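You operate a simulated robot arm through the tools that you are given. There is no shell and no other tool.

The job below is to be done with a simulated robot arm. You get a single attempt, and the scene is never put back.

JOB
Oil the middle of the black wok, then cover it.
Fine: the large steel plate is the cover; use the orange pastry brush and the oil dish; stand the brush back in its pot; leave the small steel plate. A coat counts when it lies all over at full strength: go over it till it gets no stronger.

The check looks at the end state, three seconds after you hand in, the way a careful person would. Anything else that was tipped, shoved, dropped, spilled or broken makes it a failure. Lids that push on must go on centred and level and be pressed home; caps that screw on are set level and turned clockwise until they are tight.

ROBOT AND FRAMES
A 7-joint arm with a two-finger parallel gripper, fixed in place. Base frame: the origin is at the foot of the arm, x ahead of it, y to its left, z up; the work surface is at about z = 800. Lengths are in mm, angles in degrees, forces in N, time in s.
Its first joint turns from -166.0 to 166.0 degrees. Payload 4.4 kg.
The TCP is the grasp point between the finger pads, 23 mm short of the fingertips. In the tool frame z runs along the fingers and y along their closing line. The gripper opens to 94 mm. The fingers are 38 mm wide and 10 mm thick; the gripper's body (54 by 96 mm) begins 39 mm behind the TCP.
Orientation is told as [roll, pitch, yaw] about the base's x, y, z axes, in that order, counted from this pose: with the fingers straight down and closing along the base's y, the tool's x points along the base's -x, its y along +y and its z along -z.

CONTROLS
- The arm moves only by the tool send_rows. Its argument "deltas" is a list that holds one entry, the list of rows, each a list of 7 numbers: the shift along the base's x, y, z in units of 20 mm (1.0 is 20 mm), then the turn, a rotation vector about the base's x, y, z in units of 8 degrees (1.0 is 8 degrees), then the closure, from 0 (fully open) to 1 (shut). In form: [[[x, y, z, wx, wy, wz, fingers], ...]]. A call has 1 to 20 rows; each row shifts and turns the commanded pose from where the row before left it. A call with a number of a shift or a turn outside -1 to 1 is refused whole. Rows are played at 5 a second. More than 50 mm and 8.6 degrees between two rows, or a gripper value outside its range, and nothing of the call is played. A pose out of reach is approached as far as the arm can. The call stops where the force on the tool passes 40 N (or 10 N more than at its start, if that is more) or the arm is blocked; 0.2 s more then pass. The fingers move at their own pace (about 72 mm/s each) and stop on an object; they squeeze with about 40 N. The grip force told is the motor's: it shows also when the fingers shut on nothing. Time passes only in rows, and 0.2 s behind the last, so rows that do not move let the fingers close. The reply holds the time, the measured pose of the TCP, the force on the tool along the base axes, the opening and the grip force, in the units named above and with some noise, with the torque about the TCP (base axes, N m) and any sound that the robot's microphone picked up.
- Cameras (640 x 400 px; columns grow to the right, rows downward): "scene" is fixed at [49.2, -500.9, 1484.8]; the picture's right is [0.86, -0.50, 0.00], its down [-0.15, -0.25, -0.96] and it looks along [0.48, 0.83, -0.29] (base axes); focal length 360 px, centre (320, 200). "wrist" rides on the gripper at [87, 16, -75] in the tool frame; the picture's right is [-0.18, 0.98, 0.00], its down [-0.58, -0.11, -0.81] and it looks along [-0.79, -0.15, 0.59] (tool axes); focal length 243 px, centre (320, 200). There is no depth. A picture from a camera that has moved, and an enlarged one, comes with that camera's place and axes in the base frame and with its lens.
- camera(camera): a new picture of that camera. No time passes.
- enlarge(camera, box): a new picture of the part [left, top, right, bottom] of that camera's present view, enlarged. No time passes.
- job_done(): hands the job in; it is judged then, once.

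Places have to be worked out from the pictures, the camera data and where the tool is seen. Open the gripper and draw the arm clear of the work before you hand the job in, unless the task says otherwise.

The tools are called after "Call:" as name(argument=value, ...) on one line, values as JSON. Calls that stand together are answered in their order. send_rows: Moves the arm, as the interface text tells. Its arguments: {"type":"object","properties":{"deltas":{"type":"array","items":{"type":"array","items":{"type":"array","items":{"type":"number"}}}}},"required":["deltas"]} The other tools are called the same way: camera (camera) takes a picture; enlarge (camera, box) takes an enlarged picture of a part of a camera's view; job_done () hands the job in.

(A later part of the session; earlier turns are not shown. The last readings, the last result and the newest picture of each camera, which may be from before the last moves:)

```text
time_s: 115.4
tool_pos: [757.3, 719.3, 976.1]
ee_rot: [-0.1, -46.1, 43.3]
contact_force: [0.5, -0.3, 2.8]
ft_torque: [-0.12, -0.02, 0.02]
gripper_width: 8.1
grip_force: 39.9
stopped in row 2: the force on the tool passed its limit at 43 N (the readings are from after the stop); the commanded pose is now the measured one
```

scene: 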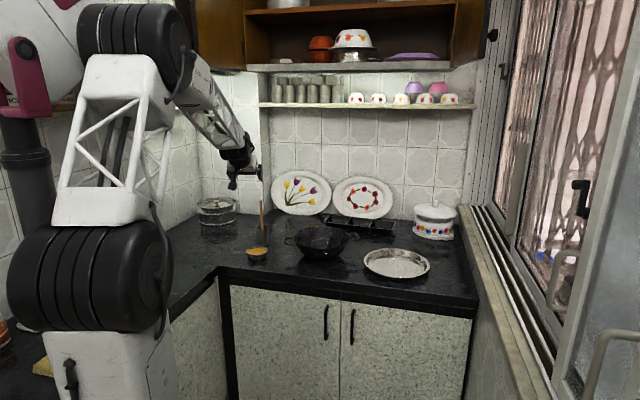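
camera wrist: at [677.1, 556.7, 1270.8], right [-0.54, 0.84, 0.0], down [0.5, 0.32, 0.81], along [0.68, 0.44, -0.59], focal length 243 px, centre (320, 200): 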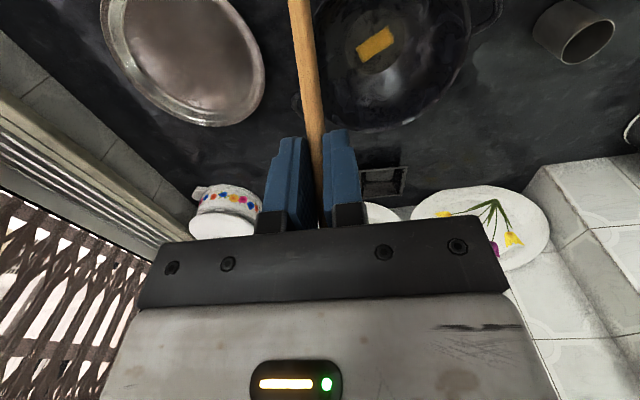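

The last step tripped the limit and the command reset to a light touch. I press again to about 25 N and stroke ±15 mm tangentially at spot B.

Call:
send_rows(deltas=[[[0, 0, -0.1, 0, 0, 0, 1], [0, 0, 0, 0, 0, 0, 1]]])

Call:
send_rows(deltas=[[[-0.515, 0.545, 0, 0, 0, 0, 1], [0.515, -0.545, 0, 0, 0, 0, 1], [0.515, -0.545, 0, 0, 0, 0, 1], [-0.515, 0.545, 0, 0, 0, 0, 1], [-0.515, 0.545, 0, 0, 0, 0, 1], [0.515, -0.545, 0, 0, 0, 0, 1]]])

Call:
enlarge(camera="scene", box=[280, 210, 360, 260])

```text
time_s: 116.0
tool_pos: [758.6, 717.2, 978.3]
ee_rot: [0.0, -46.2, 43.5]
contact_force: [-0.7, -0.3, 20.8]
ft_torque: [0.01, 0.0, -0.01]
gripper_width: 8.0
grip_force: 39.9
```

```text
time_s: 117.4
tool_pos: [756.8, 719.3, 976.5]
ee_rot: [0.0, -46.1, 43.2]
contact_force: [5.3, 0.5, 30.2]
ft_torque: [0.13, -0.84, 0.01]
gripper_width: 8.2
grip_force: 40.1
```

```text
8.00 times, centred on (320, 235) of scene
camera zoom: at [49.2, -500.9, 1484.8], right [0.86, -0.5, 0.0], down [-0.15, -0.25, -0.96], along [0.48, 0.83, -0.29], focal length 2881 px, centre (320, -80)
```

zoom: 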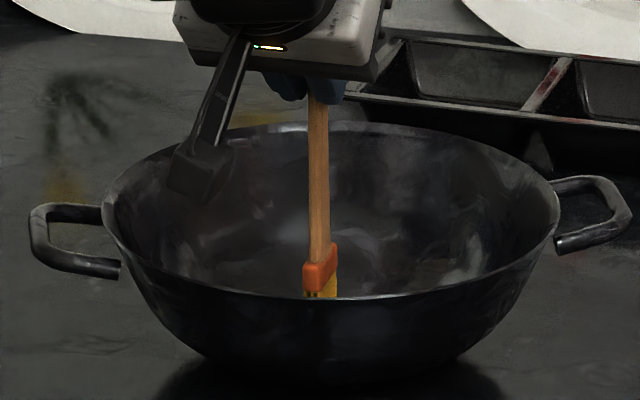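

Strokes at spot B ran at 20–30 N with the wok still in place. I lift and inspect.

Call:
send_rows(deltas=[[[0, 0, 1, 0, 0, 0, 1], [0, 0, 1, 0, 0, 0, 1], [0, 0, 1, 0, 0, 0, 1], [0, 0, 1, 0, 0, 0, 1], [0, 0, 1, 0, 0, 0, 1], [0, 0, 1, 0, 0, 0, 1], [0, 0, 1, 0, 0, 0, 1], [0, 0, 1, 0, 0, 0, 1], [0, 0, 1, 0, 0, 0, 1], [0, 0, 1, 0, 0, 0, 1], [-0.05, -0.81, 0.14, -0.666, 0.7066, 0, 1], [-0.05, -0.81, 0.14, -0.666, 0.7066, 0, 1], [-0.05, -0.81, 0.14, -0.666, 0.7066, 0, 1], [-0.05, -0.81, 0.14, -0.666, 0.7066, 0, 1], [-0.05, -0.81, 0.14, -0.666, 0.7066, 0, 1], [-0.05, -0.81, 0.14, -0.666, 0.7066, 0, 1], [-0.05, -0.81, 0.14, 0, 0, 0, 1], [0, 0, 0, 0, 0, 0, 1]]])

Call:
enlarge(camera="wrist", box=[290, 0, 490, 125])

```text
time_s: 121.2
tool_pos: [751.5, 604.4, 1193.6]
ee_rot: [0.1, 0.6, 43.2]
contact_force: [0.4, 0.7, -0.6]
ft_torque: [0.02, -0.01, 0.0]
gripper_width: 8.0
grip_force: 39.5
```

```text
3.20 times, centred on (390, 62) of wrist
camera zoom: at [676.9, 557.3, 1269.5], right [-0.54, 0.84, 0.0], down [0.5, 0.33, 0.8], along [0.67, 0.43, -0.6], focal length 776 px, centre (96, 640)
```

zoom: 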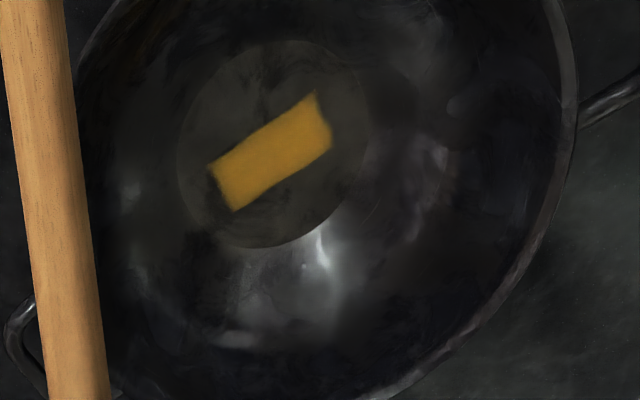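

Still nothing new, so neither dip force nor press explains it. I move the camera about 90 mm closer to look for any faint film or other clue on the disc.

Call:
send_rows(deltas=[[[0, 0, -1, 0, 0, 0, 1], [0, 0, -1, 0, 0, 0, 1], [0, 0, -1, 0, 0, 0, 1], [0, 0, -1, 0, 0, 0, 1], [0, 0, -0.5, 0, 0, 0, 1], [0, 0, 0, 0, 0, 0, 1]]])

Call:
enlarge(camera="wrist", box=[320, 20, 480, 120])

Call:
camera(camera="wrist")

```text
time_s: 122.6
tool_pos: [751.1, 606.2, 1104.0]
ee_rot: [0.0, 0.6, 43.3]
contact_force: [0.7, 0.4, 0.1]
ft_torque: [0.02, -0.05, 0.02]
gripper_width: 8.2
grip_force: 40.0
```

```text
4.00 times, centred on (400, 70) of wrist
camera zoom: at [677.0, 558.5, 1180.0], right [-0.54, 0.84, 0.0], down [0.5, 0.33, 0.8], along [0.67, 0.43, -0.6], focal length 970 px, centre (0, 720)
```

zoom: 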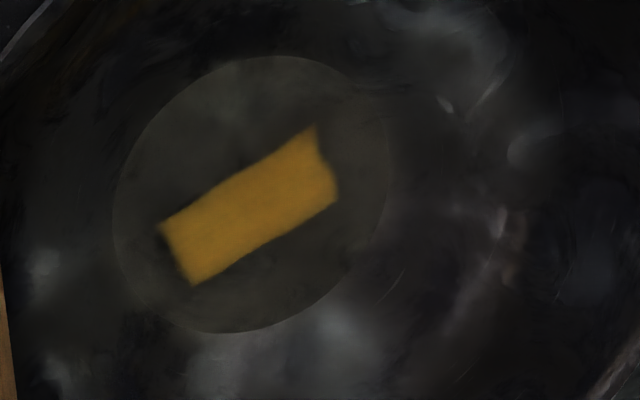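

```text
taken
camera wrist: at [677.0, 558.5, 1180.0], right [-0.54, 0.84, 0.0], down [0.5, 0.33, 0.8], along [0.67, 0.43, -0.6], focal length 243 px, centre (320, 200)
```

wrist: 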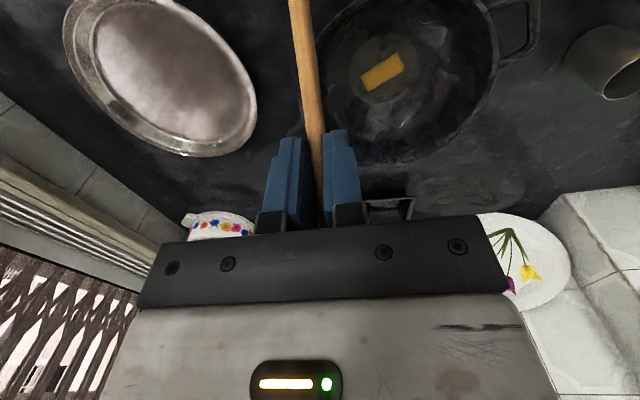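

The rest of the disc is bare and the patch unchanged, so I suspect the later dips did not reload the brush. I return above the dish, photograph the bristles closely, then repeat a dip like the very first one (a quick plunge) and compare.

Call:
send_rows(deltas=[[[-0.67, 0.72, 0.2, 0.6515, -0.6914, 0, 1], [-0.67, 0.72, 0.2, 0.6515, -0.6914, 0, 1], [-0.67, 0.72, 0, 0.6515, -0.6914, 0, 1], [-0.67, 0.72, 0, 0.6515, -0.6914, 0, 1], [-0.67, 0.72, 0, 0.6515, -0.6914, 0, 1], [-0.67, 0.72, 0, 0.6515, -0.6914, 0, 1], [-0.67, 0.72, 0, 0, 0, 0.1693, 1], [-0.67, 0.72, 0, 0, 0, 0.1693, 1], [-0.67, 0.72, 0, 0, 0, 0.1693, 1], [-0.67, 0.72, 0, 0, 0, 0.1693, 1], [-0.67, 0.72, 0, 0, 0, 0.1693, 1], [-0.67, 0.72, 0, 0, 0, 0.1693, 1], [-0.67, 0.72, 0, 0, 0, 0.1693, 1], [-0.67, 0.72, 0, 0, 0, 0.1693, 1], [-0.67, 0.72, 0, 0, 0, 0.1693, 1], [-0.67, 0.72, 0, 0, 0, 0.1693, 1], [-0.67, 0.72, 0, 0, 0, 0.1693, 1], [0, 0, 0, 0, 0, 0, 1]]])

Call:
enlarge(camera="scene", box=[242, 212, 274, 234])

```text
time_s: 126.4
tool_pos: [522.2, 850.9, 1112.3]
ee_rot: [-0.2, -45.1, 58.4]
contact_force: [-1.4, -1.1, -0.9]
ft_torque: [0.0, 0.0, 0.01]
gripper_width: 8.0
grip_force: 40.0
```

```text
16.00 times, centred on (258, 223) of scene
camera zoom: at [49.2, -500.9, 1484.8], right [0.86, -0.5, 0.0], down [-0.15, -0.25, -0.96], along [0.48, 0.83, -0.29], focal length 5762 px, centre (1312, -168)
```

zoom: 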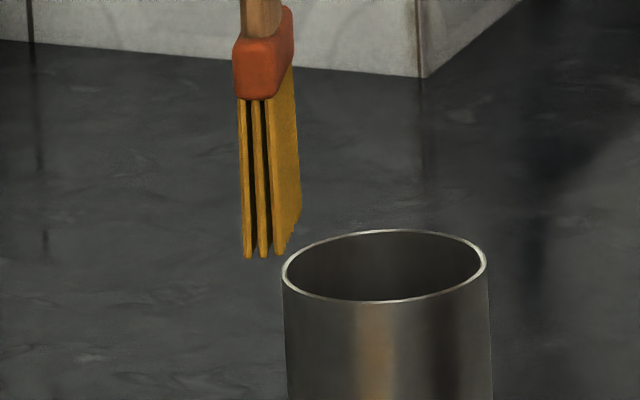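

Bristles look the same yellow. I descend to just above the oil and then plunge 12 mm in three quick rows like the first dip.

Call:
send_rows(deltas=[[[0, 0, -1, 0, 0, 0, 1], [0, 0, -1, 0, 0, 0, 1], [0, 0, -1, 0, 0, 0, 1], [0, 0, -1, 0, 0, 0, 1], [0, 0, -1, 0, 0, 0, 1], [0, 0, -0.6, 0, 0, 0, 1], [0, 0, 0, 0, 0, 0, 1]]])

Call:
enlarge(camera="scene", box=[248, 236, 272, 258])

```text
time_s: 128.0
tool_pos: [520.9, 850.9, 1000.3]
ee_rot: [-0.2, -45.0, 58.2]
contact_force: [-0.2, 0.1, -0.2]
ft_torque: [-0.02, 0.01, 0.01]
gripper_width: 7.8
grip_force: 40.3
```

```text
16.00 times, centred on (260, 247) of scene
camera zoom: at [49.2, -500.9, 1484.8], right [0.86, -0.5, 0.0], down [-0.15, -0.25, -0.96], along [0.48, 0.83, -0.29], focal length 5762 px, centre (1280, -552)
```

zoom: 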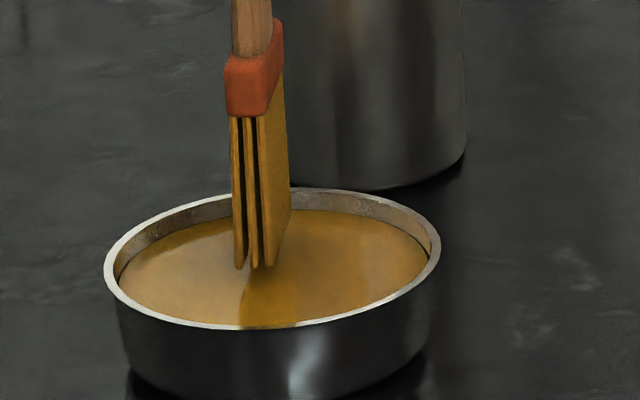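

The reflection shows the tip is a few millimetres above the oil. I shift 4 mm to the middle and plunge.

Call:
send_rows(deltas=[[[0.2, -0.1, 0, 0, 0, 0, 1], [0, 0, -0.2, 0, 0, 0, 1], [0, 0, -0.2, 0, 0, 0, 1], [0, 0, -0.2, 0, 0, 0, 1], [0, 0, -0.2, 0, 0, 0, 1], [0, 0, 0, 0, 0, 0, 1]]])

Call:
enlarge(camera="scene", box=[248, 236, 272, 258])

```text
time_s: 129.1
tool_pos: [528.0, 850.5, 993.5]
ee_rot: [0.0, -45.6, 58.2]
contact_force: [-0.1, 0.5, 7.0]
ft_torque: [0.31, -0.2, -0.02]
gripper_width: 8.1
grip_force: 39.5
stopped in row 5: the force on the tool passed its limit at 43 N (the readings are from after the stop); the commanded pose is now the measured one
```

```text
16.00 times, centred on (260, 247) of scene
camera zoom: at [49.2, -500.9, 1484.8], right [0.86, -0.5, 0.0], down [-0.15, -0.25, -0.96], along [0.48, 0.83, -0.29], focal length 5762 px, centre (1280, -552)
```

zoom: 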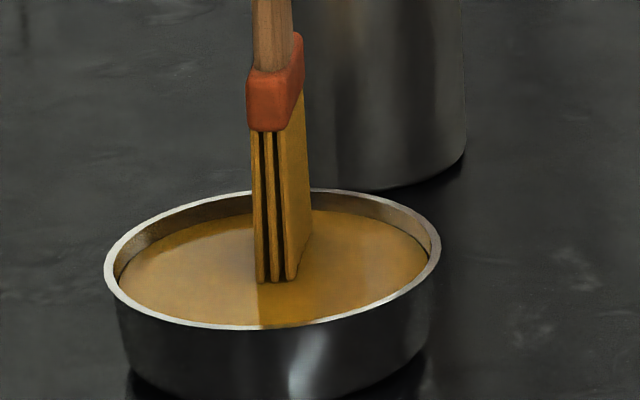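

Plunge reached 43 N. I lift with the same gentle profile as the first time and carry it to the wok.

Call:
send_rows(deltas=[[[-0.1, -0.05, 0.25, 0, 0, 0, 1], [0, 0, 0.5, 0, 0, 0, 1], [0, 0, 1, 0, 0, 0, 1], [0, 0, 1, 0, 0, 0, 1], [0, 0, 1, 0, 0, 0, 1], [0, 0, 1, 0, 0, 0, 1], [0, 0, 1, 0, 0, 0, 1], [0, 0, 0, 0, 0, 0, 1], [0, 0, 0, 0, 0, 0, 1]]])

Call:
enlarge(camera="scene", box=[242, 212, 274, 234])

Call:
send_rows(deltas=[[[0.952, -0.357, 0, 0, 0, -0.132, 1], [0.952, -0.357, 0, 0, 0, -0.132, 1], [0.952, -0.357, 0, 0, 0, -0.132, 1], [0.952, -0.357, 0, 0, 0, -0.132, 1], [0.952, -0.357, 0, 0, 0, -0.132, 1], [0.952, -0.357, 0, 0, 0, -0.132, 1], [0.952, -0.357, 0, 0, 0, -0.132, 1], [0.952, -0.357, 0, 0, 0, -0.132, 1], [0.952, -0.357, 0, 0, 0, -0.132, 1], [0.952, -0.357, 0, 0, 0, -0.132, 1], [0.952, -0.357, 0, 0, 0, -0.132, 1], [0.952, -0.357, 0, 0, 0, -0.132, 1], [0.952, -0.357, 0, 0, 0, -0.132, 1], [0.952, -0.357, 0, 0, 0, -0.132, 1], [0, 0, 0, 0, 0, 0, 1]]])

Call:
enlarge(camera="scene", box=[304, 206, 336, 228])

```text
time_s: 131.1
tool_pos: [525.4, 848.5, 1109.3]
ee_rot: [0.0, -45.5, 58.2]
contact_force: [0.1, 1.1, -0.5]
ft_torque: [-0.01, 0.02, -0.03]
gripper_width: 8.0
grip_force: 39.9
```

```text
16.00 times, centred on (258, 223) of scene
camera zoom: at [49.2, -500.9, 1484.8], right [0.86, -0.5, 0.0], down [-0.15, -0.25, -0.96], along [0.48, 0.83, -0.29], focal length 5762 px, centre (1312, -168)
```

zoom: 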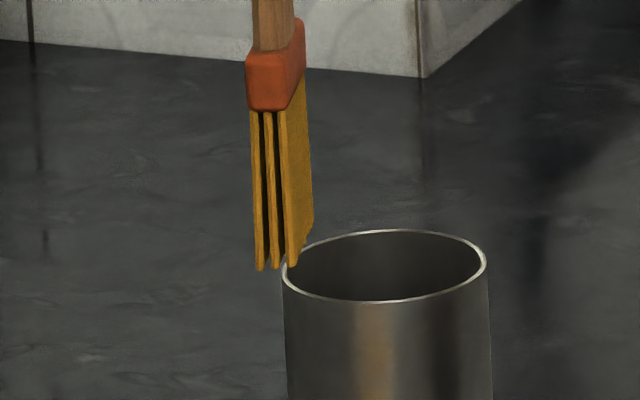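

```text
time_s: 134.3
tool_pos: [791.1, 749.1, 1109.8]
ee_rot: [0.0, -45.5, 43.4]
contact_force: [-0.1, -0.5, 0.1]
ft_torque: [0.0, 0.01, -0.04]
gripper_width: 8.1
grip_force: 39.4
```

```text
16.00 times, centred on (320, 217) of scene
camera zoom: at [49.2, -500.9, 1484.8], right [0.86, -0.5, 0.0], down [-0.15, -0.25, -0.96], along [0.48, 0.83, -0.29], focal length 5762 px, centre (320, -72)
```

zoom: 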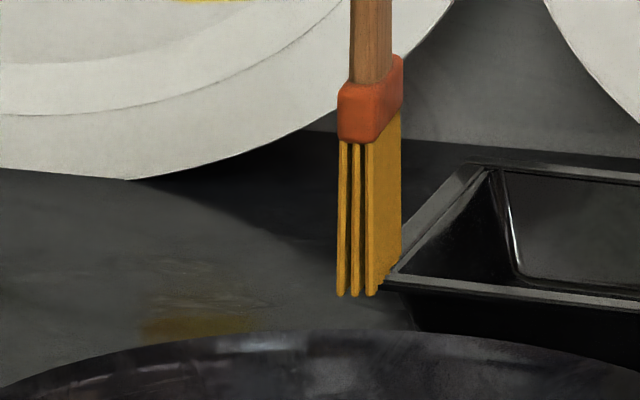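

Bristle colour is the same as ever. One thing I have not tried since the first strokes is a very light touch: during those, the force fell to zero while still painting. I lower here and stroke at just-touching height.

Call:
send_rows(deltas=[[[0, 0, -1, 0, 0, 0, 1], [0, 0, -1, 0, 0, 0, 1], [0, 0, -1, 0, 0, 0, 1], [0, 0, -1, 0, 0, 0, 1], [0, 0, -1, 0, 0, 0, 1], [0, 0, -1, 0, 0, 0, 1], [0, 0, -0.5, 0, 0, 0, 1], [0, 0, 0, 0, 0, 0, 1]]])

Call:
send_rows(deltas=[[[0, 0, -0.1, 0, 0, 0, 1], [0, 0, 0, 0, 0, 0, 1]]])

Call:
send_rows(deltas=[[[0, 0, -0.05, 0, 0, 0, 1], [0, 0, 0, 0, 0, 0, 1]]])

```text
time_s: 136.1
tool_pos: [792.1, 748.9, 978.3]
ee_rot: [-0.1, -45.6, 43.4]
contact_force: [-0.2, -0.2, 0.1]
ft_torque: [0.01, 0.01, -0.01]
gripper_width: 8.1
grip_force: 39.5
```

```text
time_s: 136.7
tool_pos: [792.0, 748.7, 976.7]
ee_rot: [0.0, -45.5, 43.5]
contact_force: [0.5, 0.3, -0.8]
ft_torque: [-0.03, -0.01, 0.01]
gripper_width: 7.9
grip_force: 39.9
```

```text
time_s: 137.3
tool_pos: [793.0, 749.1, 976.1]
ee_rot: [0.1, -45.6, 43.4]
contact_force: [-0.7, 0.0, 0.8]
ft_torque: [0.02, -0.01, 0.0]
gripper_width: 7.8
grip_force: 39.8
```

About touching now. I stroke along the tangential direction ±20 mm at this height, two passes.

Call:
send_rows(deltas=[[[-0.344, 0.364, 0, 0, 0, 0, 1], [-0.344, 0.364, 0, 0, 0, 0, 1], [0.344, -0.364, 0, 0, 0, 0, 1], [0.344, -0.364, 0, 0, 0, 0, 1], [0.344, -0.364, 0, 0, 0, 0, 1], [0.344, -0.364, 0, 0, 0, 0, 1], [-0.344, 0.364, 0, 0, 0, 0, 1], [-0.344, 0.364, 0, 0, 0, 0, 1], [-0.344, 0.364, 0, 0, 0, 0, 1], [-0.344, 0.364, 0, 0, 0, 0, 1], [0.344, -0.364, 0, 0, 0, 0, 1], [0.344, -0.364, 0, 0, 0, 0, 1]]])

Call:
send_rows(deltas=[[[0, 0, -0.02, 0, 0, 0, 1], [0, 0, 0, 0, 0, 0, 1]]])

```text
time_s: 139.9
tool_pos: [791.5, 749.4, 976.3]
ee_rot: [-0.2, -45.4, 43.5]
contact_force: [-0.8, -0.3, -0.5]
ft_torque: [0.03, -0.01, 0.01]
gripper_width: 8.2
grip_force: 39.8
```

```text
time_s: 140.5
tool_pos: [791.4, 748.8, 976.8]
ee_rot: [0.0, -45.6, 43.4]
contact_force: [-0.4, 0.3, 1.5]
ft_torque: [0.09, -0.02, -0.01]
gripper_width: 7.9
grip_force: 40.2
```

Just touching at about 1.5 N. I stroke again here, then a hair lower.

Call:
send_rows(deltas=[[[-0.344, 0.364, 0, 0, 0, 0, 1], [-0.344, 0.364, 0, 0, 0, 0, 1], [0.344, -0.364, 0, 0, 0, 0, 1], [0.344, -0.364, 0, 0, 0, 0, 1], [0.344, -0.364, 0, 0, 0, 0, 1], [0.344, -0.364, 0, 0, 0, 0, 1], [-0.344, 0.364, 0, 0, 0, 0, 1], [-0.344, 0.364, 0, 0, 0, 0, 1], [-0.344, 0.364, 0, 0, 0, 0, 1], [-0.344, 0.364, 0, 0, 0, 0, 1], [0.344, -0.364, 0, 0, 0, 0, 1], [0.344, -0.364, 0, 0, 0, 0, 1]]])

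Call:
send_rows(deltas=[[[0, 0, 1, 0, 0, 0, 1], [0, 0, 1, 0, 0, 0, 1], [0, 0, 1, 0, 0, 0, 1], [0, 0, 1, 0, 0, 0, 1], [0, 0, 1, 0, 0, 0, 1], [0, 0, 1, 0, 0, 0, 1], [0, 0, 1, 0, 0, 0, 1], [-0.269, -0.904, 0, -0.6501, 0.6898, 0, 1], [-0.269, -0.904, 0, -0.6501, 0.6898, 0, 1], [-0.269, -0.904, 0, -0.6501, 0.6898, 0, 1], [-0.269, -0.904, 0, -0.6501, 0.6898, 0, 1], [-0.269, -0.904, 0, -0.6501, 0.6898, 0, 1], [-0.269, -0.904, 0, -0.6501, 0.6898, 0, 1], [-0.269, -0.904, 0, 0, 0, 0, 1], [0, 0, 0, 0, 0, 0, 1]]])

Call:
enlarge(camera="wrist", box=[320, 20, 480, 120])

```text
time_s: 143.1
tool_pos: [790.8, 750.0, 975.2]
ee_rot: [0.1, -45.4, 43.5]
contact_force: [-2.2, 2.0, 9.0]
ft_torque: [0.57, 0.29, 0.09]
gripper_width: 8.0
grip_force: 39.7
```

```text
time_s: 146.3
tool_pos: [754.0, 622.1, 1114.7]
ee_rot: [-0.1, 0.0, 43.3]
contact_force: [-0.3, 0.4, -0.3]
ft_torque: [0.03, -0.03, 0.02]
gripper_width: 8.2
grip_force: 40.1
```

```text
4.00 times, centred on (400, 70) of wrist
camera zoom: at [680.7, 574.4, 1190.4], right [-0.54, 0.84, 0.0], down [0.5, 0.32, 0.81], along [0.68, 0.44, -0.59], focal length 970 px, centre (0, 720)
```

zoom: 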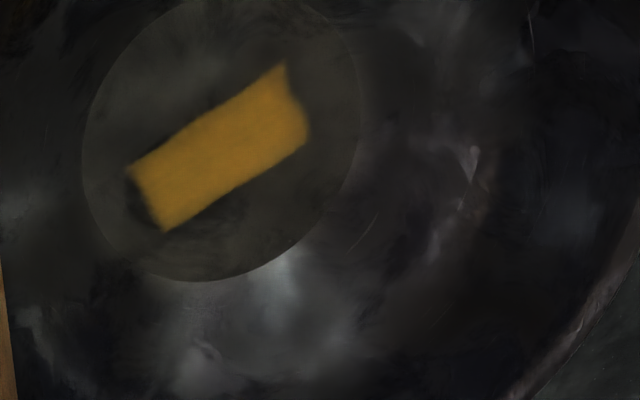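

No change. The remaining difference is that the brush slid up 3–8 mm in the grip during the first strokes, and everything since was at a lower TCP height (below 981). I test strokes at the original TCP height (984 then 982) over the same spot, with no contact force at all.

Call:
send_rows(deltas=[[[0.269, 0.904, 0, 0.6501, -0.6898, 0, 1], [0.269, 0.904, 0, 0.6501, -0.6898, 0, 1], [0.269, 0.904, 0, 0.6501, -0.6898, 0, 1], [0.269, 0.904, 0, 0.6501, -0.6898, 0, 1], [0.269, 0.904, 0, 0.6501, -0.6898, 0, 1], [0.269, 0.904, 0, 0.6501, -0.6898, 0, 1], [0.269, 0.904, -1, 0, 0, 0, 1], [0, 0, -1, 0, 0, 0, 1], [0, 0, -1, 0, 0, 0, 1], [0, 0, -1, 0, 0, 0, 1], [0, 0, -1, 0, 0, 0, 1], [0, 0, -1, 0, 0, 0, 1], [0, 0, -0.53, 0, 0, 0, 1], [0, 0, 0, 0, 0, 0, 1]]])

Call:
send_rows(deltas=[[[-0.515, 0.545, 0, 0, 0, 0, 1], [0.515, -0.545, 0, 0, 0, 0, 1], [0.515, -0.545, 0, 0, 0, 0, 1], [-0.515, 0.545, 0, 0, 0, 0, 1], [-0.515, 0.545, 0, 0, 0, 0, 1], [0.515, -0.545, -0.1, 0, 0, 0, 1], [-0.515, 0.545, 0, 0, 0, 0, 1], [0.515, -0.545, 0, 0, 0, 0, 1], [0.515, -0.545, 0, 0, 0, 0, 1], [-0.515, 0.545, 0, 0, 0, 0, 1], [0, 0, 0, 0, 0, 0, 1]]])

```text
time_s: 149.3
tool_pos: [793.1, 752.2, 984.7]
ee_rot: [0.1, -45.6, 43.4]
contact_force: [0.2, 0.3, -0.7]
ft_torque: [0.04, 0.02, 0.0]
gripper_width: 7.9
grip_force: 39.9
```

```text
time_s: 151.7
tool_pos: [792.6, 748.6, 982.8]
ee_rot: [-0.1, -45.5, 43.4]
contact_force: [-0.2, 0.2, -0.4]
ft_torque: [0.01, 0.02, 0.0]
gripper_width: 8.1
grip_force: 39.6
```

No contact, as intended. Now view the disc again.

Call:
send_rows(deltas=[[[0, 0, 1, 0, 0, 0, 1], [0, 0, 1, 0, 0, 0, 1], [0, 0, 1, 0, 0, 0, 1], [0, 0, 1, 0, 0, 0, 1], [0, 0, 1, 0, 0, 0, 1], [0, 0, 1, 0, 0, 0, 1], [0, 0, 0.6, 0, 0, 0, 1], [-0.269, -0.904, 0, -0.6501, 0.6898, 0, 1], [-0.269, -0.904, 0, -0.6501, 0.6898, 0, 1], [-0.269, -0.904, 0, -0.6501, 0.6898, 0, 1], [-0.269, -0.904, 0, -0.6501, 0.6898, 0, 1], [-0.269, -0.904, 0, -0.6501, 0.6898, 0, 1], [-0.269, -0.904, 0, -0.6501, 0.6898, 0, 1], [-0.269, -0.904, 0, 0, 0, 0, 1], [0, 0, 0, 0, 0, 0, 1]]])

Call:
enlarge(camera="wrist", box=[320, 10, 480, 110])

```text
time_s: 154.9
tool_pos: [753.0, 624.0, 1113.7]
ee_rot: [0.0, 0.0, 43.4]
contact_force: [0.2, -0.4, -0.7]
ft_torque: [0.02, -0.01, 0.0]
gripper_width: 8.0
grip_force: 39.8
```

```text
4.00 times, centred on (400, 60) of wrist
camera zoom: at [679.5, 574.6, 1190.1], right [-0.54, 0.84, 0.0], down [0.5, 0.32, 0.81], along [0.68, 0.44, -0.59], focal length 970 px, centre (0, 760)
```

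zoom: 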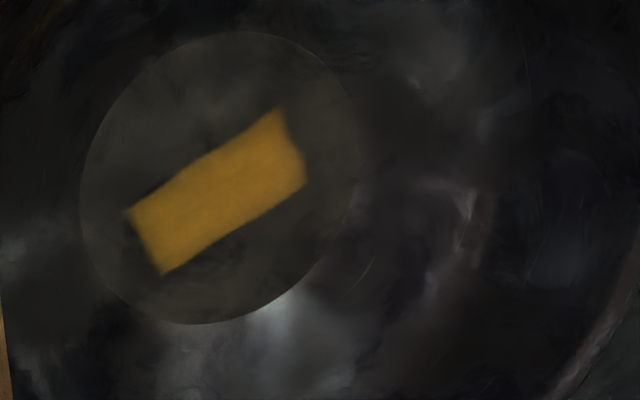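

Now it makes sense: the yellow area is a clean 59 × 28 mm rectangle, centred on the wok and aligned with its handles, so it is most likely the whole target area and already coated, with only a slight notch at one end. I will go over this rectangle again thoroughly, beyond its ends, to bring it to full strength.

Call:
send_rows(deltas=[[[0.196, 0.919, 0, 0.6501, -0.6898, 0, 1], [0.196, 0.919, 0, 0.6501, -0.6898, 0, 1], [0.196, 0.919, 0, 0.6501, -0.6898, 0, 1], [0.196, 0.919, 0, 0.6501, -0.6898, 0, 1], [0.196, 0.919, 0, 0.6501, -0.6898, 0, 1], [0.196, 0.919, 0, 0.6501, -0.6898, 0, 1], [0, 0, -1, 0, 0, 0, 1], [0, 0, -1, 0, 0, 0, 1], [0, 0, -1, 0, 0, 0, 1], [0, 0, -1, 0, 0, 0, 1], [0, 0, -1, 0, 0, 0, 1], [0, 0, -1, 0, 0, 0, 1], [0, 0, -0.7, 0, 0, 0, 1], [0, 0, 0, 0, 0, 0, 1]]])

Call:
send_rows(deltas=[[[0, 0, -0.1, 0, 0, 0, 1], [0, 0, -0.05, 0, 0, 0, 1], [0, 0, 0, 0, 0, 0, 1]]])

Call:
send_rows(deltas=[[[0, 0, -0.05, 0, 0, 0, 1], [0, 0, 0, 0, 0, 0, 1]]])

```text
time_s: 157.9
tool_pos: [777.8, 733.1, 981.2]
ee_rot: [0.1, -45.4, 43.4]
contact_force: [0.2, -0.5, -1.0]
ft_torque: [-0.01, -0.03, 0.0]
gripper_width: 8.1
grip_force: 40.3
```

```text
time_s: 158.7
tool_pos: [777.7, 732.2, 978.4]
ee_rot: [0.0, -45.5, 43.4]
contact_force: [-0.9, 0.0, 0.7]
ft_torque: [0.0, 0.0, 0.0]
gripper_width: 8.0
grip_force: 39.9
```

```text
time_s: 159.3
tool_pos: [777.0, 733.4, 978.3]
ee_rot: [0.0, -45.6, 43.4]
contact_force: [-0.1, -0.6, -0.8]
ft_torque: [0.0, 0.01, -0.03]
gripper_width: 8.3
grip_force: 40.0
```

Call:
send_rows(deltas=[[[0, 0, -0.05, 0, 0, 0, 1], [0, 0, 0, 0, 0, 0, 1]]])

Call:
send_rows(deltas=[[[0, 0, -0.05, 0, 0, 0, 1], [0, 0, 0, 0, 0, 0, 1]]])

Call:
send_rows(deltas=[[[0, 0, -0.04, 0, 0, 0, 1], [0, 0, 0, 0, 0, 0, 1]]])

```text
time_s: 159.9
tool_pos: [777.8, 731.6, 976.8]
ee_rot: [-0.1, -45.6, 43.4]
contact_force: [-0.7, 0.2, 4.4]
ft_torque: [0.13, -0.02, 0.0]
gripper_width: 8.4
grip_force: 39.5
```

```text
time_s: 160.5
tool_pos: [777.0, 732.6, 977.5]
ee_rot: [0.0, -45.5, 43.4]
contact_force: [-0.5, 0.6, 16.2]
ft_torque: [0.16, -0.14, 0.04]
gripper_width: 7.7
grip_force: 40.3
```

```text
time_s: 161.1
tool_pos: [776.7, 733.5, 976.5]
ee_rot: [0.0, -45.8, 43.4]
contact_force: [-2.1, -1.5, 29.1]
ft_torque: [0.24, -0.26, -0.02]
gripper_width: 8.1
grip_force: 40.3
```

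That overshot to 29 N. I ease off to about 12 N and stroke along the rectangle's long axis, ±36 mm, with overlapping lines.

Call:
send_rows(deltas=[[[0, 0, 0.08, 0, 0, 0, 1], [0.834, -0.339, 0, 0, 0, 0, 1], [0.834, -0.339, 0, 0, 0, 0, 1], [-0.834, 0.339, 0, 0, 0, 0, 1], [-0.834, 0.339, 0, 0, 0, 0, 1], [-0.834, 0.339, 0, 0, 0, 0, 1], [-0.834, 0.339, 0, 0, 0, 0, 1], [0.834, -0.339, 0, 0, 0, 0, 1], [0.834, -0.339, 0, 0, 0, 0, 1]]])

Call:
enlarge(camera="scene", box=[280, 210, 360, 260])

```text
time_s: 163.1
tool_pos: [775.7, 733.9, 976.3]
ee_rot: [-0.1, -45.4, 43.4]
contact_force: [-5.8, 2.3, 15.0]
ft_torque: [0.7, 0.59, 0.14]
gripper_width: 8.2
grip_force: 40.0
```

```text
8.00 times, centred on (320, 235) of scene
camera zoom: at [49.2, -500.9, 1484.8], right [0.86, -0.5, 0.0], down [-0.15, -0.25, -0.96], along [0.48, 0.83, -0.29], focal length 2881 px, centre (320, -80)
```

zoom: 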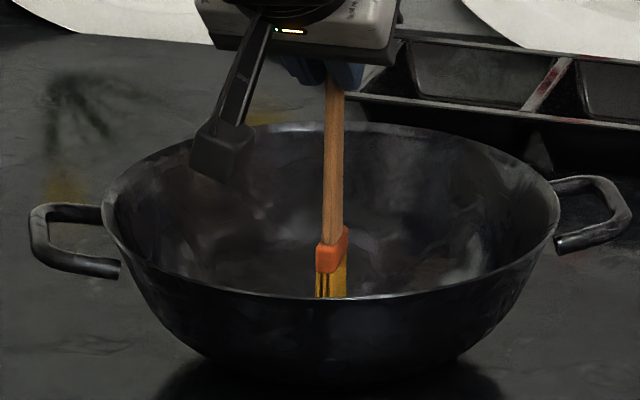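

Wok unmoved, 15 N. I run the same lines offset ±6 mm sideways so the edges and ends are fully covered.

Call:
send_rows(deltas=[[[0.113, 0.278, 0, 0, 0, 0, 1], [0.834, -0.339, 0, 0, 0, 0, 1], [0.834, -0.339, 0, 0, 0, 0, 1], [-0.834, 0.339, 0, 0, 0, 0, 1], [-0.834, 0.339, 0, 0, 0, 0, 1], [-0.834, 0.339, 0, 0, 0, 0, 1], [-0.834, 0.339, 0, 0, 0, 0, 1], [-0.226, -0.556, 0, 0, 0, 0, 1], [0.834, -0.339, 0, 0, 0, 0, 1], [0.834, -0.339, 0, 0, 0, 0, 1], [0.834, -0.339, 0, 0, 0, 0, 1], [0.834, -0.339, 0, 0, 0, 0, 1], [-0.834, 0.339, 0, 0, 0, 0, 1], [-0.834, 0.339, 0, 0, 0, 0, 1], [-0.834, 0.339, 0, 0, 0, 0, 1], [-0.834, 0.339, 0, 0, 0, 0, 1], [0.834, -0.339, 0, 0, 0, 0, 1], [0.947, -0.061, 0, 0, 0, 0, 1]]])

Call:
send_rows(deltas=[[[0, 0, 1, 0, 0, 0, 1], [0, 0, 1, 0, 0, 0, 1], [0, 0, 1, 0, 0, 0, 1], [0, 0, 1, 0, 0, 0, 1], [0, 0, 1, 0, 0, 0, 1], [0, 0, 1, 0, 0, 0, 1], [0, 0, 1, 0, 0, 0, 1], [-0.196, -0.919, 0, -0.6501, 0.6898, 0, 1], [-0.196, -0.919, 0, -0.6501, 0.6898, 0, 1], [-0.196, -0.919, 0, -0.6501, 0.6898, 0, 1], [-0.196, -0.919, 0, -0.6501, 0.6898, 0, 1], [-0.196, -0.919, 0, -0.6501, 0.6898, 0, 1], [-0.196, -0.919, 0, -0.6501, 0.6898, 0, 1], [0, 0, 0, 0, 0, 0, 1]]])

Call:
enlarge(camera="wrist", box=[320, 10, 480, 110])

```text
time_s: 166.9
tool_pos: [776.5, 732.7, 977.2]
ee_rot: [0.0, -45.5, 43.3]
contact_force: [-1.4, 0.6, 4.3]
ft_torque: [0.15, 0.12, 0.02]
gripper_width: 8.1
grip_force: 40.5
```

```text
time_s: 169.9
tool_pos: [754.2, 622.5, 1117.3]
ee_rot: [0.0, 0.2, 43.3]
contact_force: [0.0, 0.1, 0.0]
ft_torque: [0.02, 0.0, 0.02]
gripper_width: 8.0
grip_force: 39.8
```

```text
4.00 times, centred on (400, 60) of wrist
camera zoom: at [680.1, 573.9, 1190.8], right [-0.54, 0.84, 0.0], down [0.5, 0.32, 0.81], along [0.68, 0.44, -0.59], focal length 970 px, centre (0, 760)
```

zoom: 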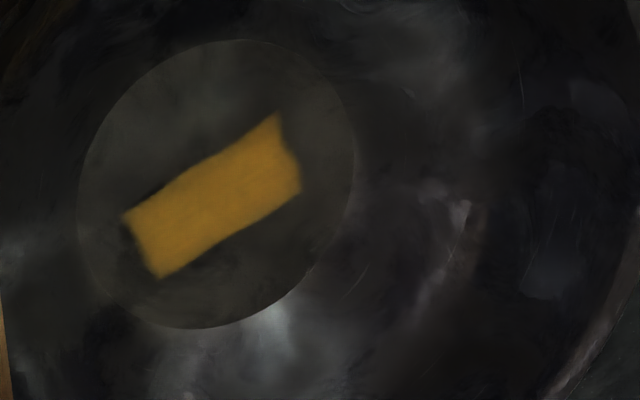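

I zoom further on the coated rectangle to look at its ends and any uneven strength.

Call:
enlarge(camera="wrist", box=[344, 30, 408, 70])

```text
10.00 times, centred on (376, 50) of wrist
camera zoom: at [680.1, 573.9, 1190.8], right [-0.54, 0.84, 0.0], down [0.5, 0.32, 0.81], along [0.68, 0.44, -0.59], focal length 2426 px, centre (-240, 1700)
```

zoom: 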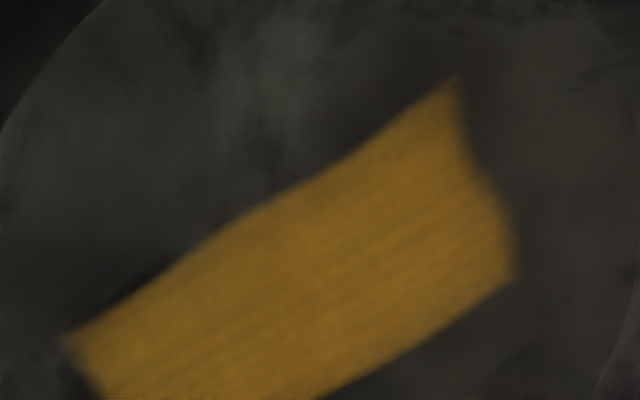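

The coat shows brush streaks and irregular stylised edges, is uniform, and has not changed after many more passes, so it is as strong as it gets. Now I take the brush back over its pot, whose rim centre I place at about (590, 952, 890).

Call:
send_rows(deltas=[[[-0.43, 0.86, 0, 0.6501, -0.6898, 0, 1], [-0.43, 0.86, 0, 0.6501, -0.6898, 0, 1], [-0.43, 0.86, 0, 0.6501, -0.6898, 0, 1], [-0.43, 0.86, 0, 0.6501, -0.6898, 0, 1], [-0.43, 0.86, 0, 0.6501, -0.6898, 0, 1], [-0.43, 0.86, 0, 0.6501, -0.6898, 0, 1], [-0.43, 0.86, 0, 0, 0, 0.143, 1], [-0.43, 0.86, 0, 0, 0, 0.143, 1], [-0.43, 0.86, 0, 0, 0, 0.143, 1], [-0.43, 0.86, 0, 0, 0, 0.143, 1], [-0.43, 0.86, 0, 0, 0, 0.143, 1], [-0.43, 0.86, 0, 0, 0, 0.143, 1], [-0.43, 0.86, 0, 0, 0, 0.143, 1], [-0.43, 0.86, 0, 0, 0, 0.143, 1], [-0.43, 0.86, 0, 0, 0, 0.143, 1], [-0.43, 0.86, 0, 0, 0, 0.143, 1], [-0.43, 0.86, 0, 0, 0, 0.143, 1], [-0.43, 0.86, 0, 0, 0, 0.143, 1], [-0.43, 0.86, 0, 0, 0, 0.143, 1], [0, 0, 0, 0, 0, 0, 1]]])

Call:
enlarge(camera="scene", box=[240, 200, 288, 250])

Call:
camera(camera="wrist")

```text
time_s: 174.1
tool_pos: [592.1, 949.6, 1116.6]
ee_rot: [0.0, -45.5, 58.2]
contact_force: [0.0, -0.7, -0.5]
ft_torque: [-0.02, 0.0, 0.03]
gripper_width: 8.3
grip_force: 39.9
```

```text
8.00 times, centred on (264, 225) of scene
camera zoom: at [49.2, -500.9, 1484.8], right [0.86, -0.5, 0.0], down [-0.15, -0.25, -0.96], along [0.48, 0.83, -0.29], focal length 2881 px, centre (768, 0)
```

zoom: 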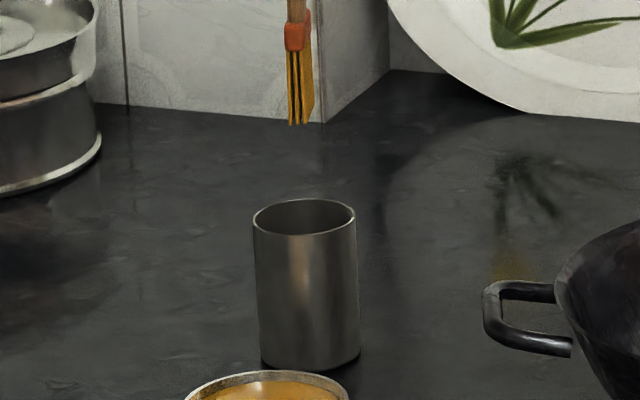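

```text
taken
camera wrist: at [517.0, 860.8, 1107.7], right [-0.77, 0.63, 0.13], down [0.0, -0.2, 0.98], along [0.64, 0.75, 0.15], focal length 243 px, centre (320, 200)
```

wrist: 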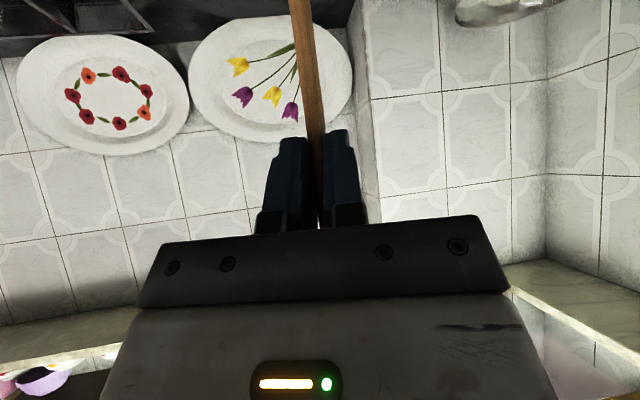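

The brush hangs in line with the pot within about 1–2 mm. I make a small sideways correction and lower it in, watching for contact.

Call:
send_rows(deltas=[[[-0.085, 0.053, 0, 0, 0, 0, 1], [0, 0, -1, 0, 0, 0, 1], [0, 0, -1, 0, 0, 0, 1], [0, 0, -0.5, 0, 0, 0, 1], [0, 0, 0, 0, 0, 0, 1]]])

Call:
enlarge(camera="scene", box=[240, 210, 288, 240])

```text
time_s: 175.3
tool_pos: [589.7, 950.2, 1066.8]
ee_rot: [0.1, -45.5, 58.2]
contact_force: [0.7, -0.1, -0.8]
ft_torque: [0.02, 0.0, 0.06]
gripper_width: 8.2
grip_force: 40.2
```

```text
13.33 times, centred on (264, 225) of scene
camera zoom: at [49.2, -500.9, 1484.8], right [0.86, -0.5, 0.0], down [-0.15, -0.25, -0.96], along [0.48, 0.83, -0.29], focal length 4802 px, centre (1067, -133)
```

zoom: 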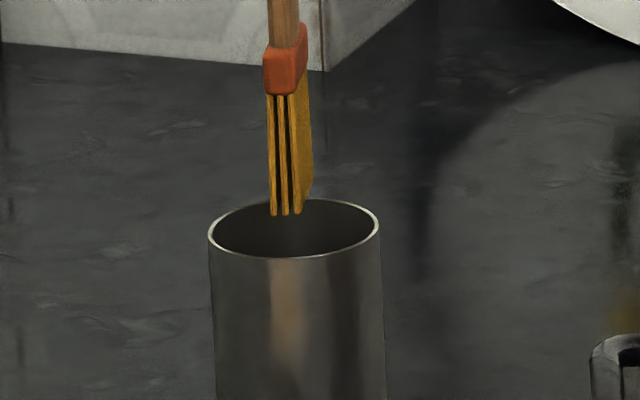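

The head is centred laterally and slightly towards the near side; I nudge it 2 mm outward and lower it into the pot to about 20 mm above the floor.

Call:
send_rows(deltas=[[[0.053, 0.085, -0.3, 0, 0, 0, 1], [0, 0, -0.5, 0, 0, 0, 1], [0, 0, -0.5, 0, 0, 0, 1], [0, 0, 0, 0, 0, 0, 1]]])

Call:
enlarge(camera="scene", box=[240, 210, 288, 240])

```text
time_s: 176.3
tool_pos: [589.2, 951.6, 1040.8]
ee_rot: [0.1, -45.4, 58.2]
contact_force: [-0.2, -1.7, -0.5]
ft_torque: [-0.14, 0.03, -0.01]
gripper_width: 8.0
grip_force: 39.8
```

```text
13.33 times, centred on (264, 225) of scene
camera zoom: at [49.2, -500.9, 1484.8], right [0.86, -0.5, 0.0], down [-0.15, -0.25, -0.96], along [0.48, 0.83, -0.29], focal length 4802 px, centre (1067, -133)
```

zoom: 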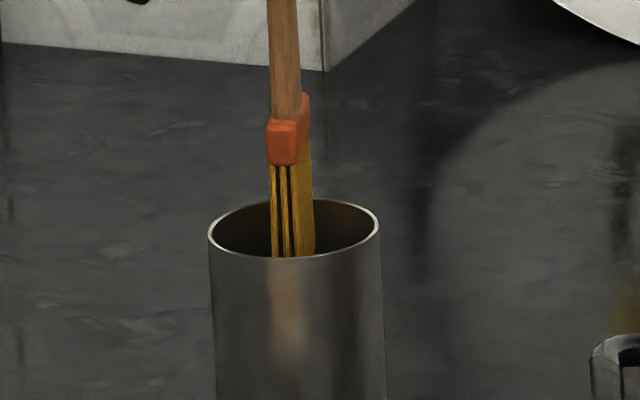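

The head is inside the rim, with a hint of sideways force. I nudge back 2 mm inward and continue down gently.

Call:
send_rows(deltas=[[[-0.053, -0.085, 0, 0, 0, 0, 1], [0, 0, -0.4, 0, 0, 0, 1], [0, 0, -0.4, 0, 0, 0, 1], [0, 0, 0, 0, 0, 0, 1]]])

Call:
enlarge(camera="scene", box=[240, 210, 288, 250])

```text
time_s: 177.3
tool_pos: [588.3, 950.3, 1024.4]
ee_rot: [0.0, -45.5, 58.2]
contact_force: [-0.6, 0.0, 0.1]
ft_torque: [0.05, -0.01, -0.01]
gripper_width: 8.0
grip_force: 39.6
```

```text
10.00 times, centred on (264, 230) of scene
camera zoom: at [49.2, -500.9, 1484.8], right [0.86, -0.5, 0.0], down [-0.15, -0.25, -0.96], along [0.48, 0.83, -0.29], focal length 3601 px, centre (880, -100)
```

zoom: 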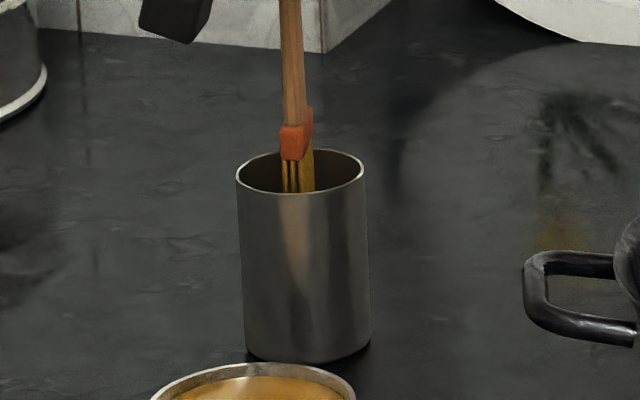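

Forces are zero and the head is going down cleanly inside the pot. I continue to about 10 mm above the floor.

Call:
send_rows(deltas=[[[0, 0, -0.5, 0, 0, 0, 1], [0, 0, -0.5, 0, 0, 0, 1], [0, 0, -0.5, 0, 0, 0, 1], [0, 0, -0.3, 0, 0, 0, 1], [0, 0, 0, 0, 0, 0, 1]]])

Call:
send_rows(deltas=[[[0, 0, -0.1, 0, 0, 0, 1], [0, 0, -0.1, 0, 0, 0, 1], [0, 0, 0, 0, 0, 0, 1]]])

```text
time_s: 178.5
tool_pos: [588.5, 949.8, 988.7]
ee_rot: [0.0, -45.4, 58.3]
contact_force: [-0.4, 0.0, -0.6]
ft_torque: [0.0, 0.01, -0.04]
gripper_width: 7.9
grip_force: 39.8
```

```text
time_s: 179.3
tool_pos: [588.0, 951.6, 983.4]
ee_rot: [0.0, -45.4, 58.2]
contact_force: [-0.4, 0.3, -0.8]
ft_torque: [0.0, 0.0, 0.0]
gripper_width: 8.3
grip_force: 40.4
```

Still free at 983. I step down to the pot floor in 1–2 mm steps.

Call:
send_rows(deltas=[[[0, 0, -0.1, 0, 0, 0, 1], [0, 0, -0.05, 0, 0, 0, 1], [0, 0, 0, 0, 0, 0, 1]]])

Call:
send_rows(deltas=[[[0, 0, -0.05, 0, 0, 0, 1], [0, 0, 0, 0, 0, 0, 1]]])

Call:
send_rows(deltas=[[[0, 0, -0.05, 0, 0, 0, 1], [0, 0, 0, 0, 0, 0, 1]]])

```text
time_s: 180.1
tool_pos: [589.2, 950.8, 981.4]
ee_rot: [0.1, -45.6, 58.3]
contact_force: [1.3, 0.3, -0.2]
ft_torque: [-0.01, -0.02, 0.01]
gripper_width: 7.9
grip_force: 40.1
```

```text
time_s: 180.7
tool_pos: [590.7, 950.3, 980.9]
ee_rot: [-0.1, -45.5, 58.3]
contact_force: [-1.1, 0.6, -0.4]
ft_torque: [-0.01, 0.0, 0.0]
gripper_width: 7.8
grip_force: 40.5
```

```text
time_s: 181.3
tool_pos: [588.9, 950.4, 979.5]
ee_rot: [0.1, -45.5, 58.2]
contact_force: [0.4, 0.3, -1.1]
ft_torque: [0.0, -0.02, -0.04]
gripper_width: 8.1
grip_force: 39.9
```

Call:
send_rows(deltas=[[[0, 0, -0.05, 0, 0, 0, 1], [0, 0, 0, 0, 0, 0, 1]]])

Call:
send_rows(deltas=[[[0, 0, -0.05, 0, 0, 0, 1], [0, 0, 0, 0, 0, 0, 1]]])

Call:
send_rows(deltas=[[[0, 0, -0.05, 0, 0, 0, 1], [0, 0, 0, 0, 0, 0, 1]]])

```text
time_s: 181.9
tool_pos: [589.1, 950.4, 979.4]
ee_rot: [0.1, -45.6, 58.2]
contact_force: [-0.2, -0.1, 0.6]
ft_torque: [0.01, 0.03, 0.0]
gripper_width: 7.8
grip_force: 39.8
```

```text
time_s: 182.5
tool_pos: [589.0, 950.3, 976.7]
ee_rot: [0.0, -45.4, 58.2]
contact_force: [-0.1, -0.7, -0.5]
ft_torque: [0.0, 0.0, -0.04]
gripper_width: 8.0
grip_force: 39.9
```

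```text
time_s: 183.1
tool_pos: [589.4, 950.1, 976.2]
ee_rot: [0.1, -45.5, 58.2]
contact_force: [-1.0, 0.2, 0.5]
ft_torque: [-0.05, 0.03, -0.01]
gripper_width: 8.1
grip_force: 40.3
```

Nearly down. One or two more millimetres until I feel the floor.

Call:
send_rows(deltas=[[[0, 0, -0.05, 0, 0, 0, 1], [0, 0, 0, 0, 0, 0, 1]]])

Call:
send_rows(deltas=[[[0, 0, -0.05, 0, 0, 0, 1], [0, 0, 0, 0, 0, 0, 1]]])

```text
time_s: 183.7
tool_pos: [588.1, 950.4, 975.4]
ee_rot: [0.0, -45.6, 58.2]
contact_force: [-0.2, -0.3, 5.1]
ft_torque: [0.14, -0.07, 0.0]
gripper_width: 8.0
grip_force: 40.2
```

```text
time_s: 184.3
tool_pos: [587.9, 952.2, 975.9]
ee_rot: [0.1, -45.7, 58.2]
contact_force: [-1.4, -1.4, 16.8]
ft_torque: [0.03, -0.06, -0.03]
gripper_width: 8.4
grip_force: 39.8
```

Firm on the floor at 17 N. I ease off the load and open the fingers gradually to let the brush stand.

Call:
send_rows(deltas=[[[0, 0, 0.07, 0, 0, 0, 1], [0, 0, 0, 0, 0, 0, 1], [0, 0, 0, 0, 0, 0, 0.88], [0, 0, 0, 0, 0, 0, 0.82], [0, 0, 0, 0, 0, 0, 0.7], [0, 0, 0, 0, 0, 0, 0.5], [0, 0, 0, 0, 0, 0, 0.3], [0, 0, 0, 0, 0, 0, 0], [0, 0, 0, 0, 0, 0, 0], [0, 0, 0, 0, 0, 0, 0]]])

Call:
camera(camera="wrist")

Call:
enlarge(camera="scene", box=[216, 180, 312, 250])

```text
time_s: 186.5
tool_pos: [588.6, 950.8, 975.7]
ee_rot: [0.1, -45.5, 58.3]
contact_force: [-0.1, 0.2, 0.5]
ft_torque: [-0.01, -0.02, 0.0]
gripper_width: 94.2
grip_force: 0.0
```

```text
taken
camera wrist: at [514.7, 861.4, 966.0], right [-0.77, 0.63, 0.13], down [0.0, -0.2, 0.98], along [0.64, 0.75, 0.15], focal length 243 px, centre (320, 200)
```

wrist: 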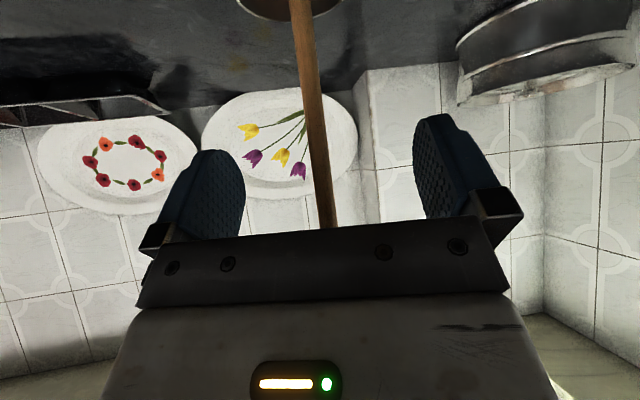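

```text
5.71 times, centred on (264, 215) of scene
camera zoom: at [49.2, -500.9, 1484.8], right [0.86, -0.5, 0.0], down [-0.15, -0.25, -0.96], along [0.48, 0.83, -0.29], focal length 2058 px, centre (640, 114)
```

zoom: 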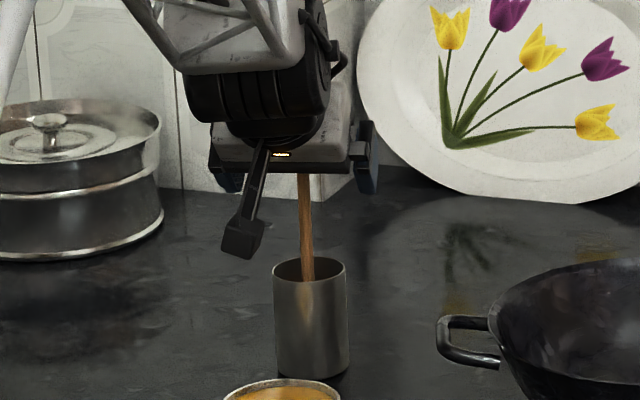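

The brush stands upright in its pot. I back the open fingers straight out along the approach line, then look again.

Call:
send_rows(deltas=[[[-0.264, -0.425, 0, 0, 0, 0, 0], [-0.527, -0.85, 0, 0, 0, 0, 0], [-0.527, -0.85, 0, 0, 0, 0, 0], [-0.527, -0.85, 0, 0, 0, 0, 0], [-0.527, -0.85, 0, 0, 0, 0, 0], [-0.527, -0.85, 0, 0, 0, 0, 0], [-0.527, -0.85, 0, 0, 0, 0, 0], [-0.527, -0.85, 0, 0, 0, 0, 0], [-0.527, -0.85, 0.5, 0, 0, 0, 0], [0, 0, 1, 0, 0, 0, 0], [0, 0, 1, 0, 0, 0, 0], [0, 0, 1, 0, 0, 0, 0], [0, 0, 1, 0, 0, 0, 0], [0, 0, 1, 0, 0, 0, 0], [0, 0, 0, 0, 0, 0, 0]]])

Call:
camera(camera="wrist")

Call:
enlarge(camera="scene", box=[216, 180, 312, 250])

```text
time_s: 189.7
tool_pos: [499.5, 805.9, 1085.2]
ee_rot: [0.0, -45.5, 58.2]
contact_force: [0.0, -0.5, -0.4]
ft_torque: [0.01, 0.01, 0.01]
gripper_width: 94.1
grip_force: 0.0
```

```text
taken
camera wrist: at [425.9, 716.5, 1076.3], right [-0.77, 0.63, 0.13], down [0.0, -0.2, 0.98], along [0.64, 0.75, 0.15], focal length 243 px, centre (320, 200)
```

wrist: 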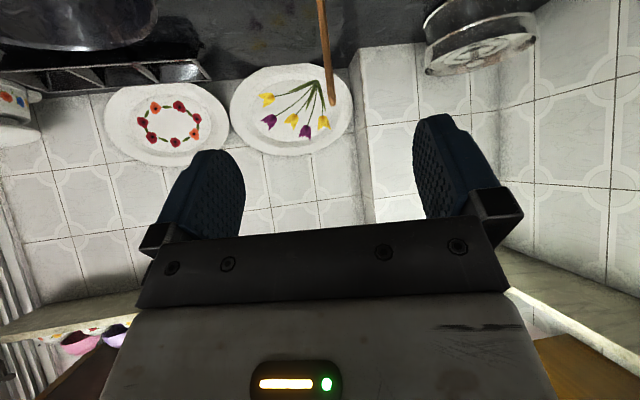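

```text
5.71 times, centred on (264, 215) of scene
camera zoom: at [49.2, -500.9, 1484.8], right [0.86, -0.5, 0.0], down [-0.15, -0.25, -0.96], along [0.48, 0.83, -0.29], focal length 2058 px, centre (640, 114)
```

zoom: 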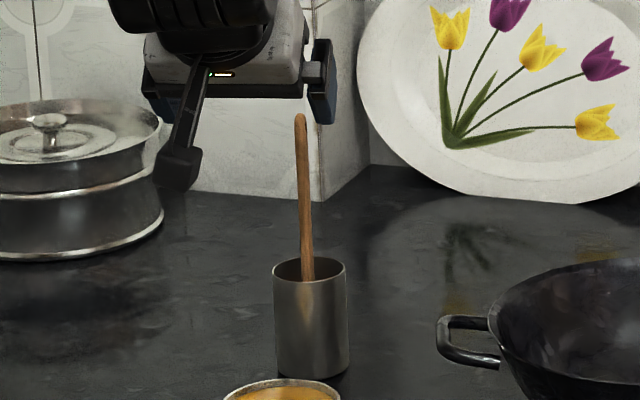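

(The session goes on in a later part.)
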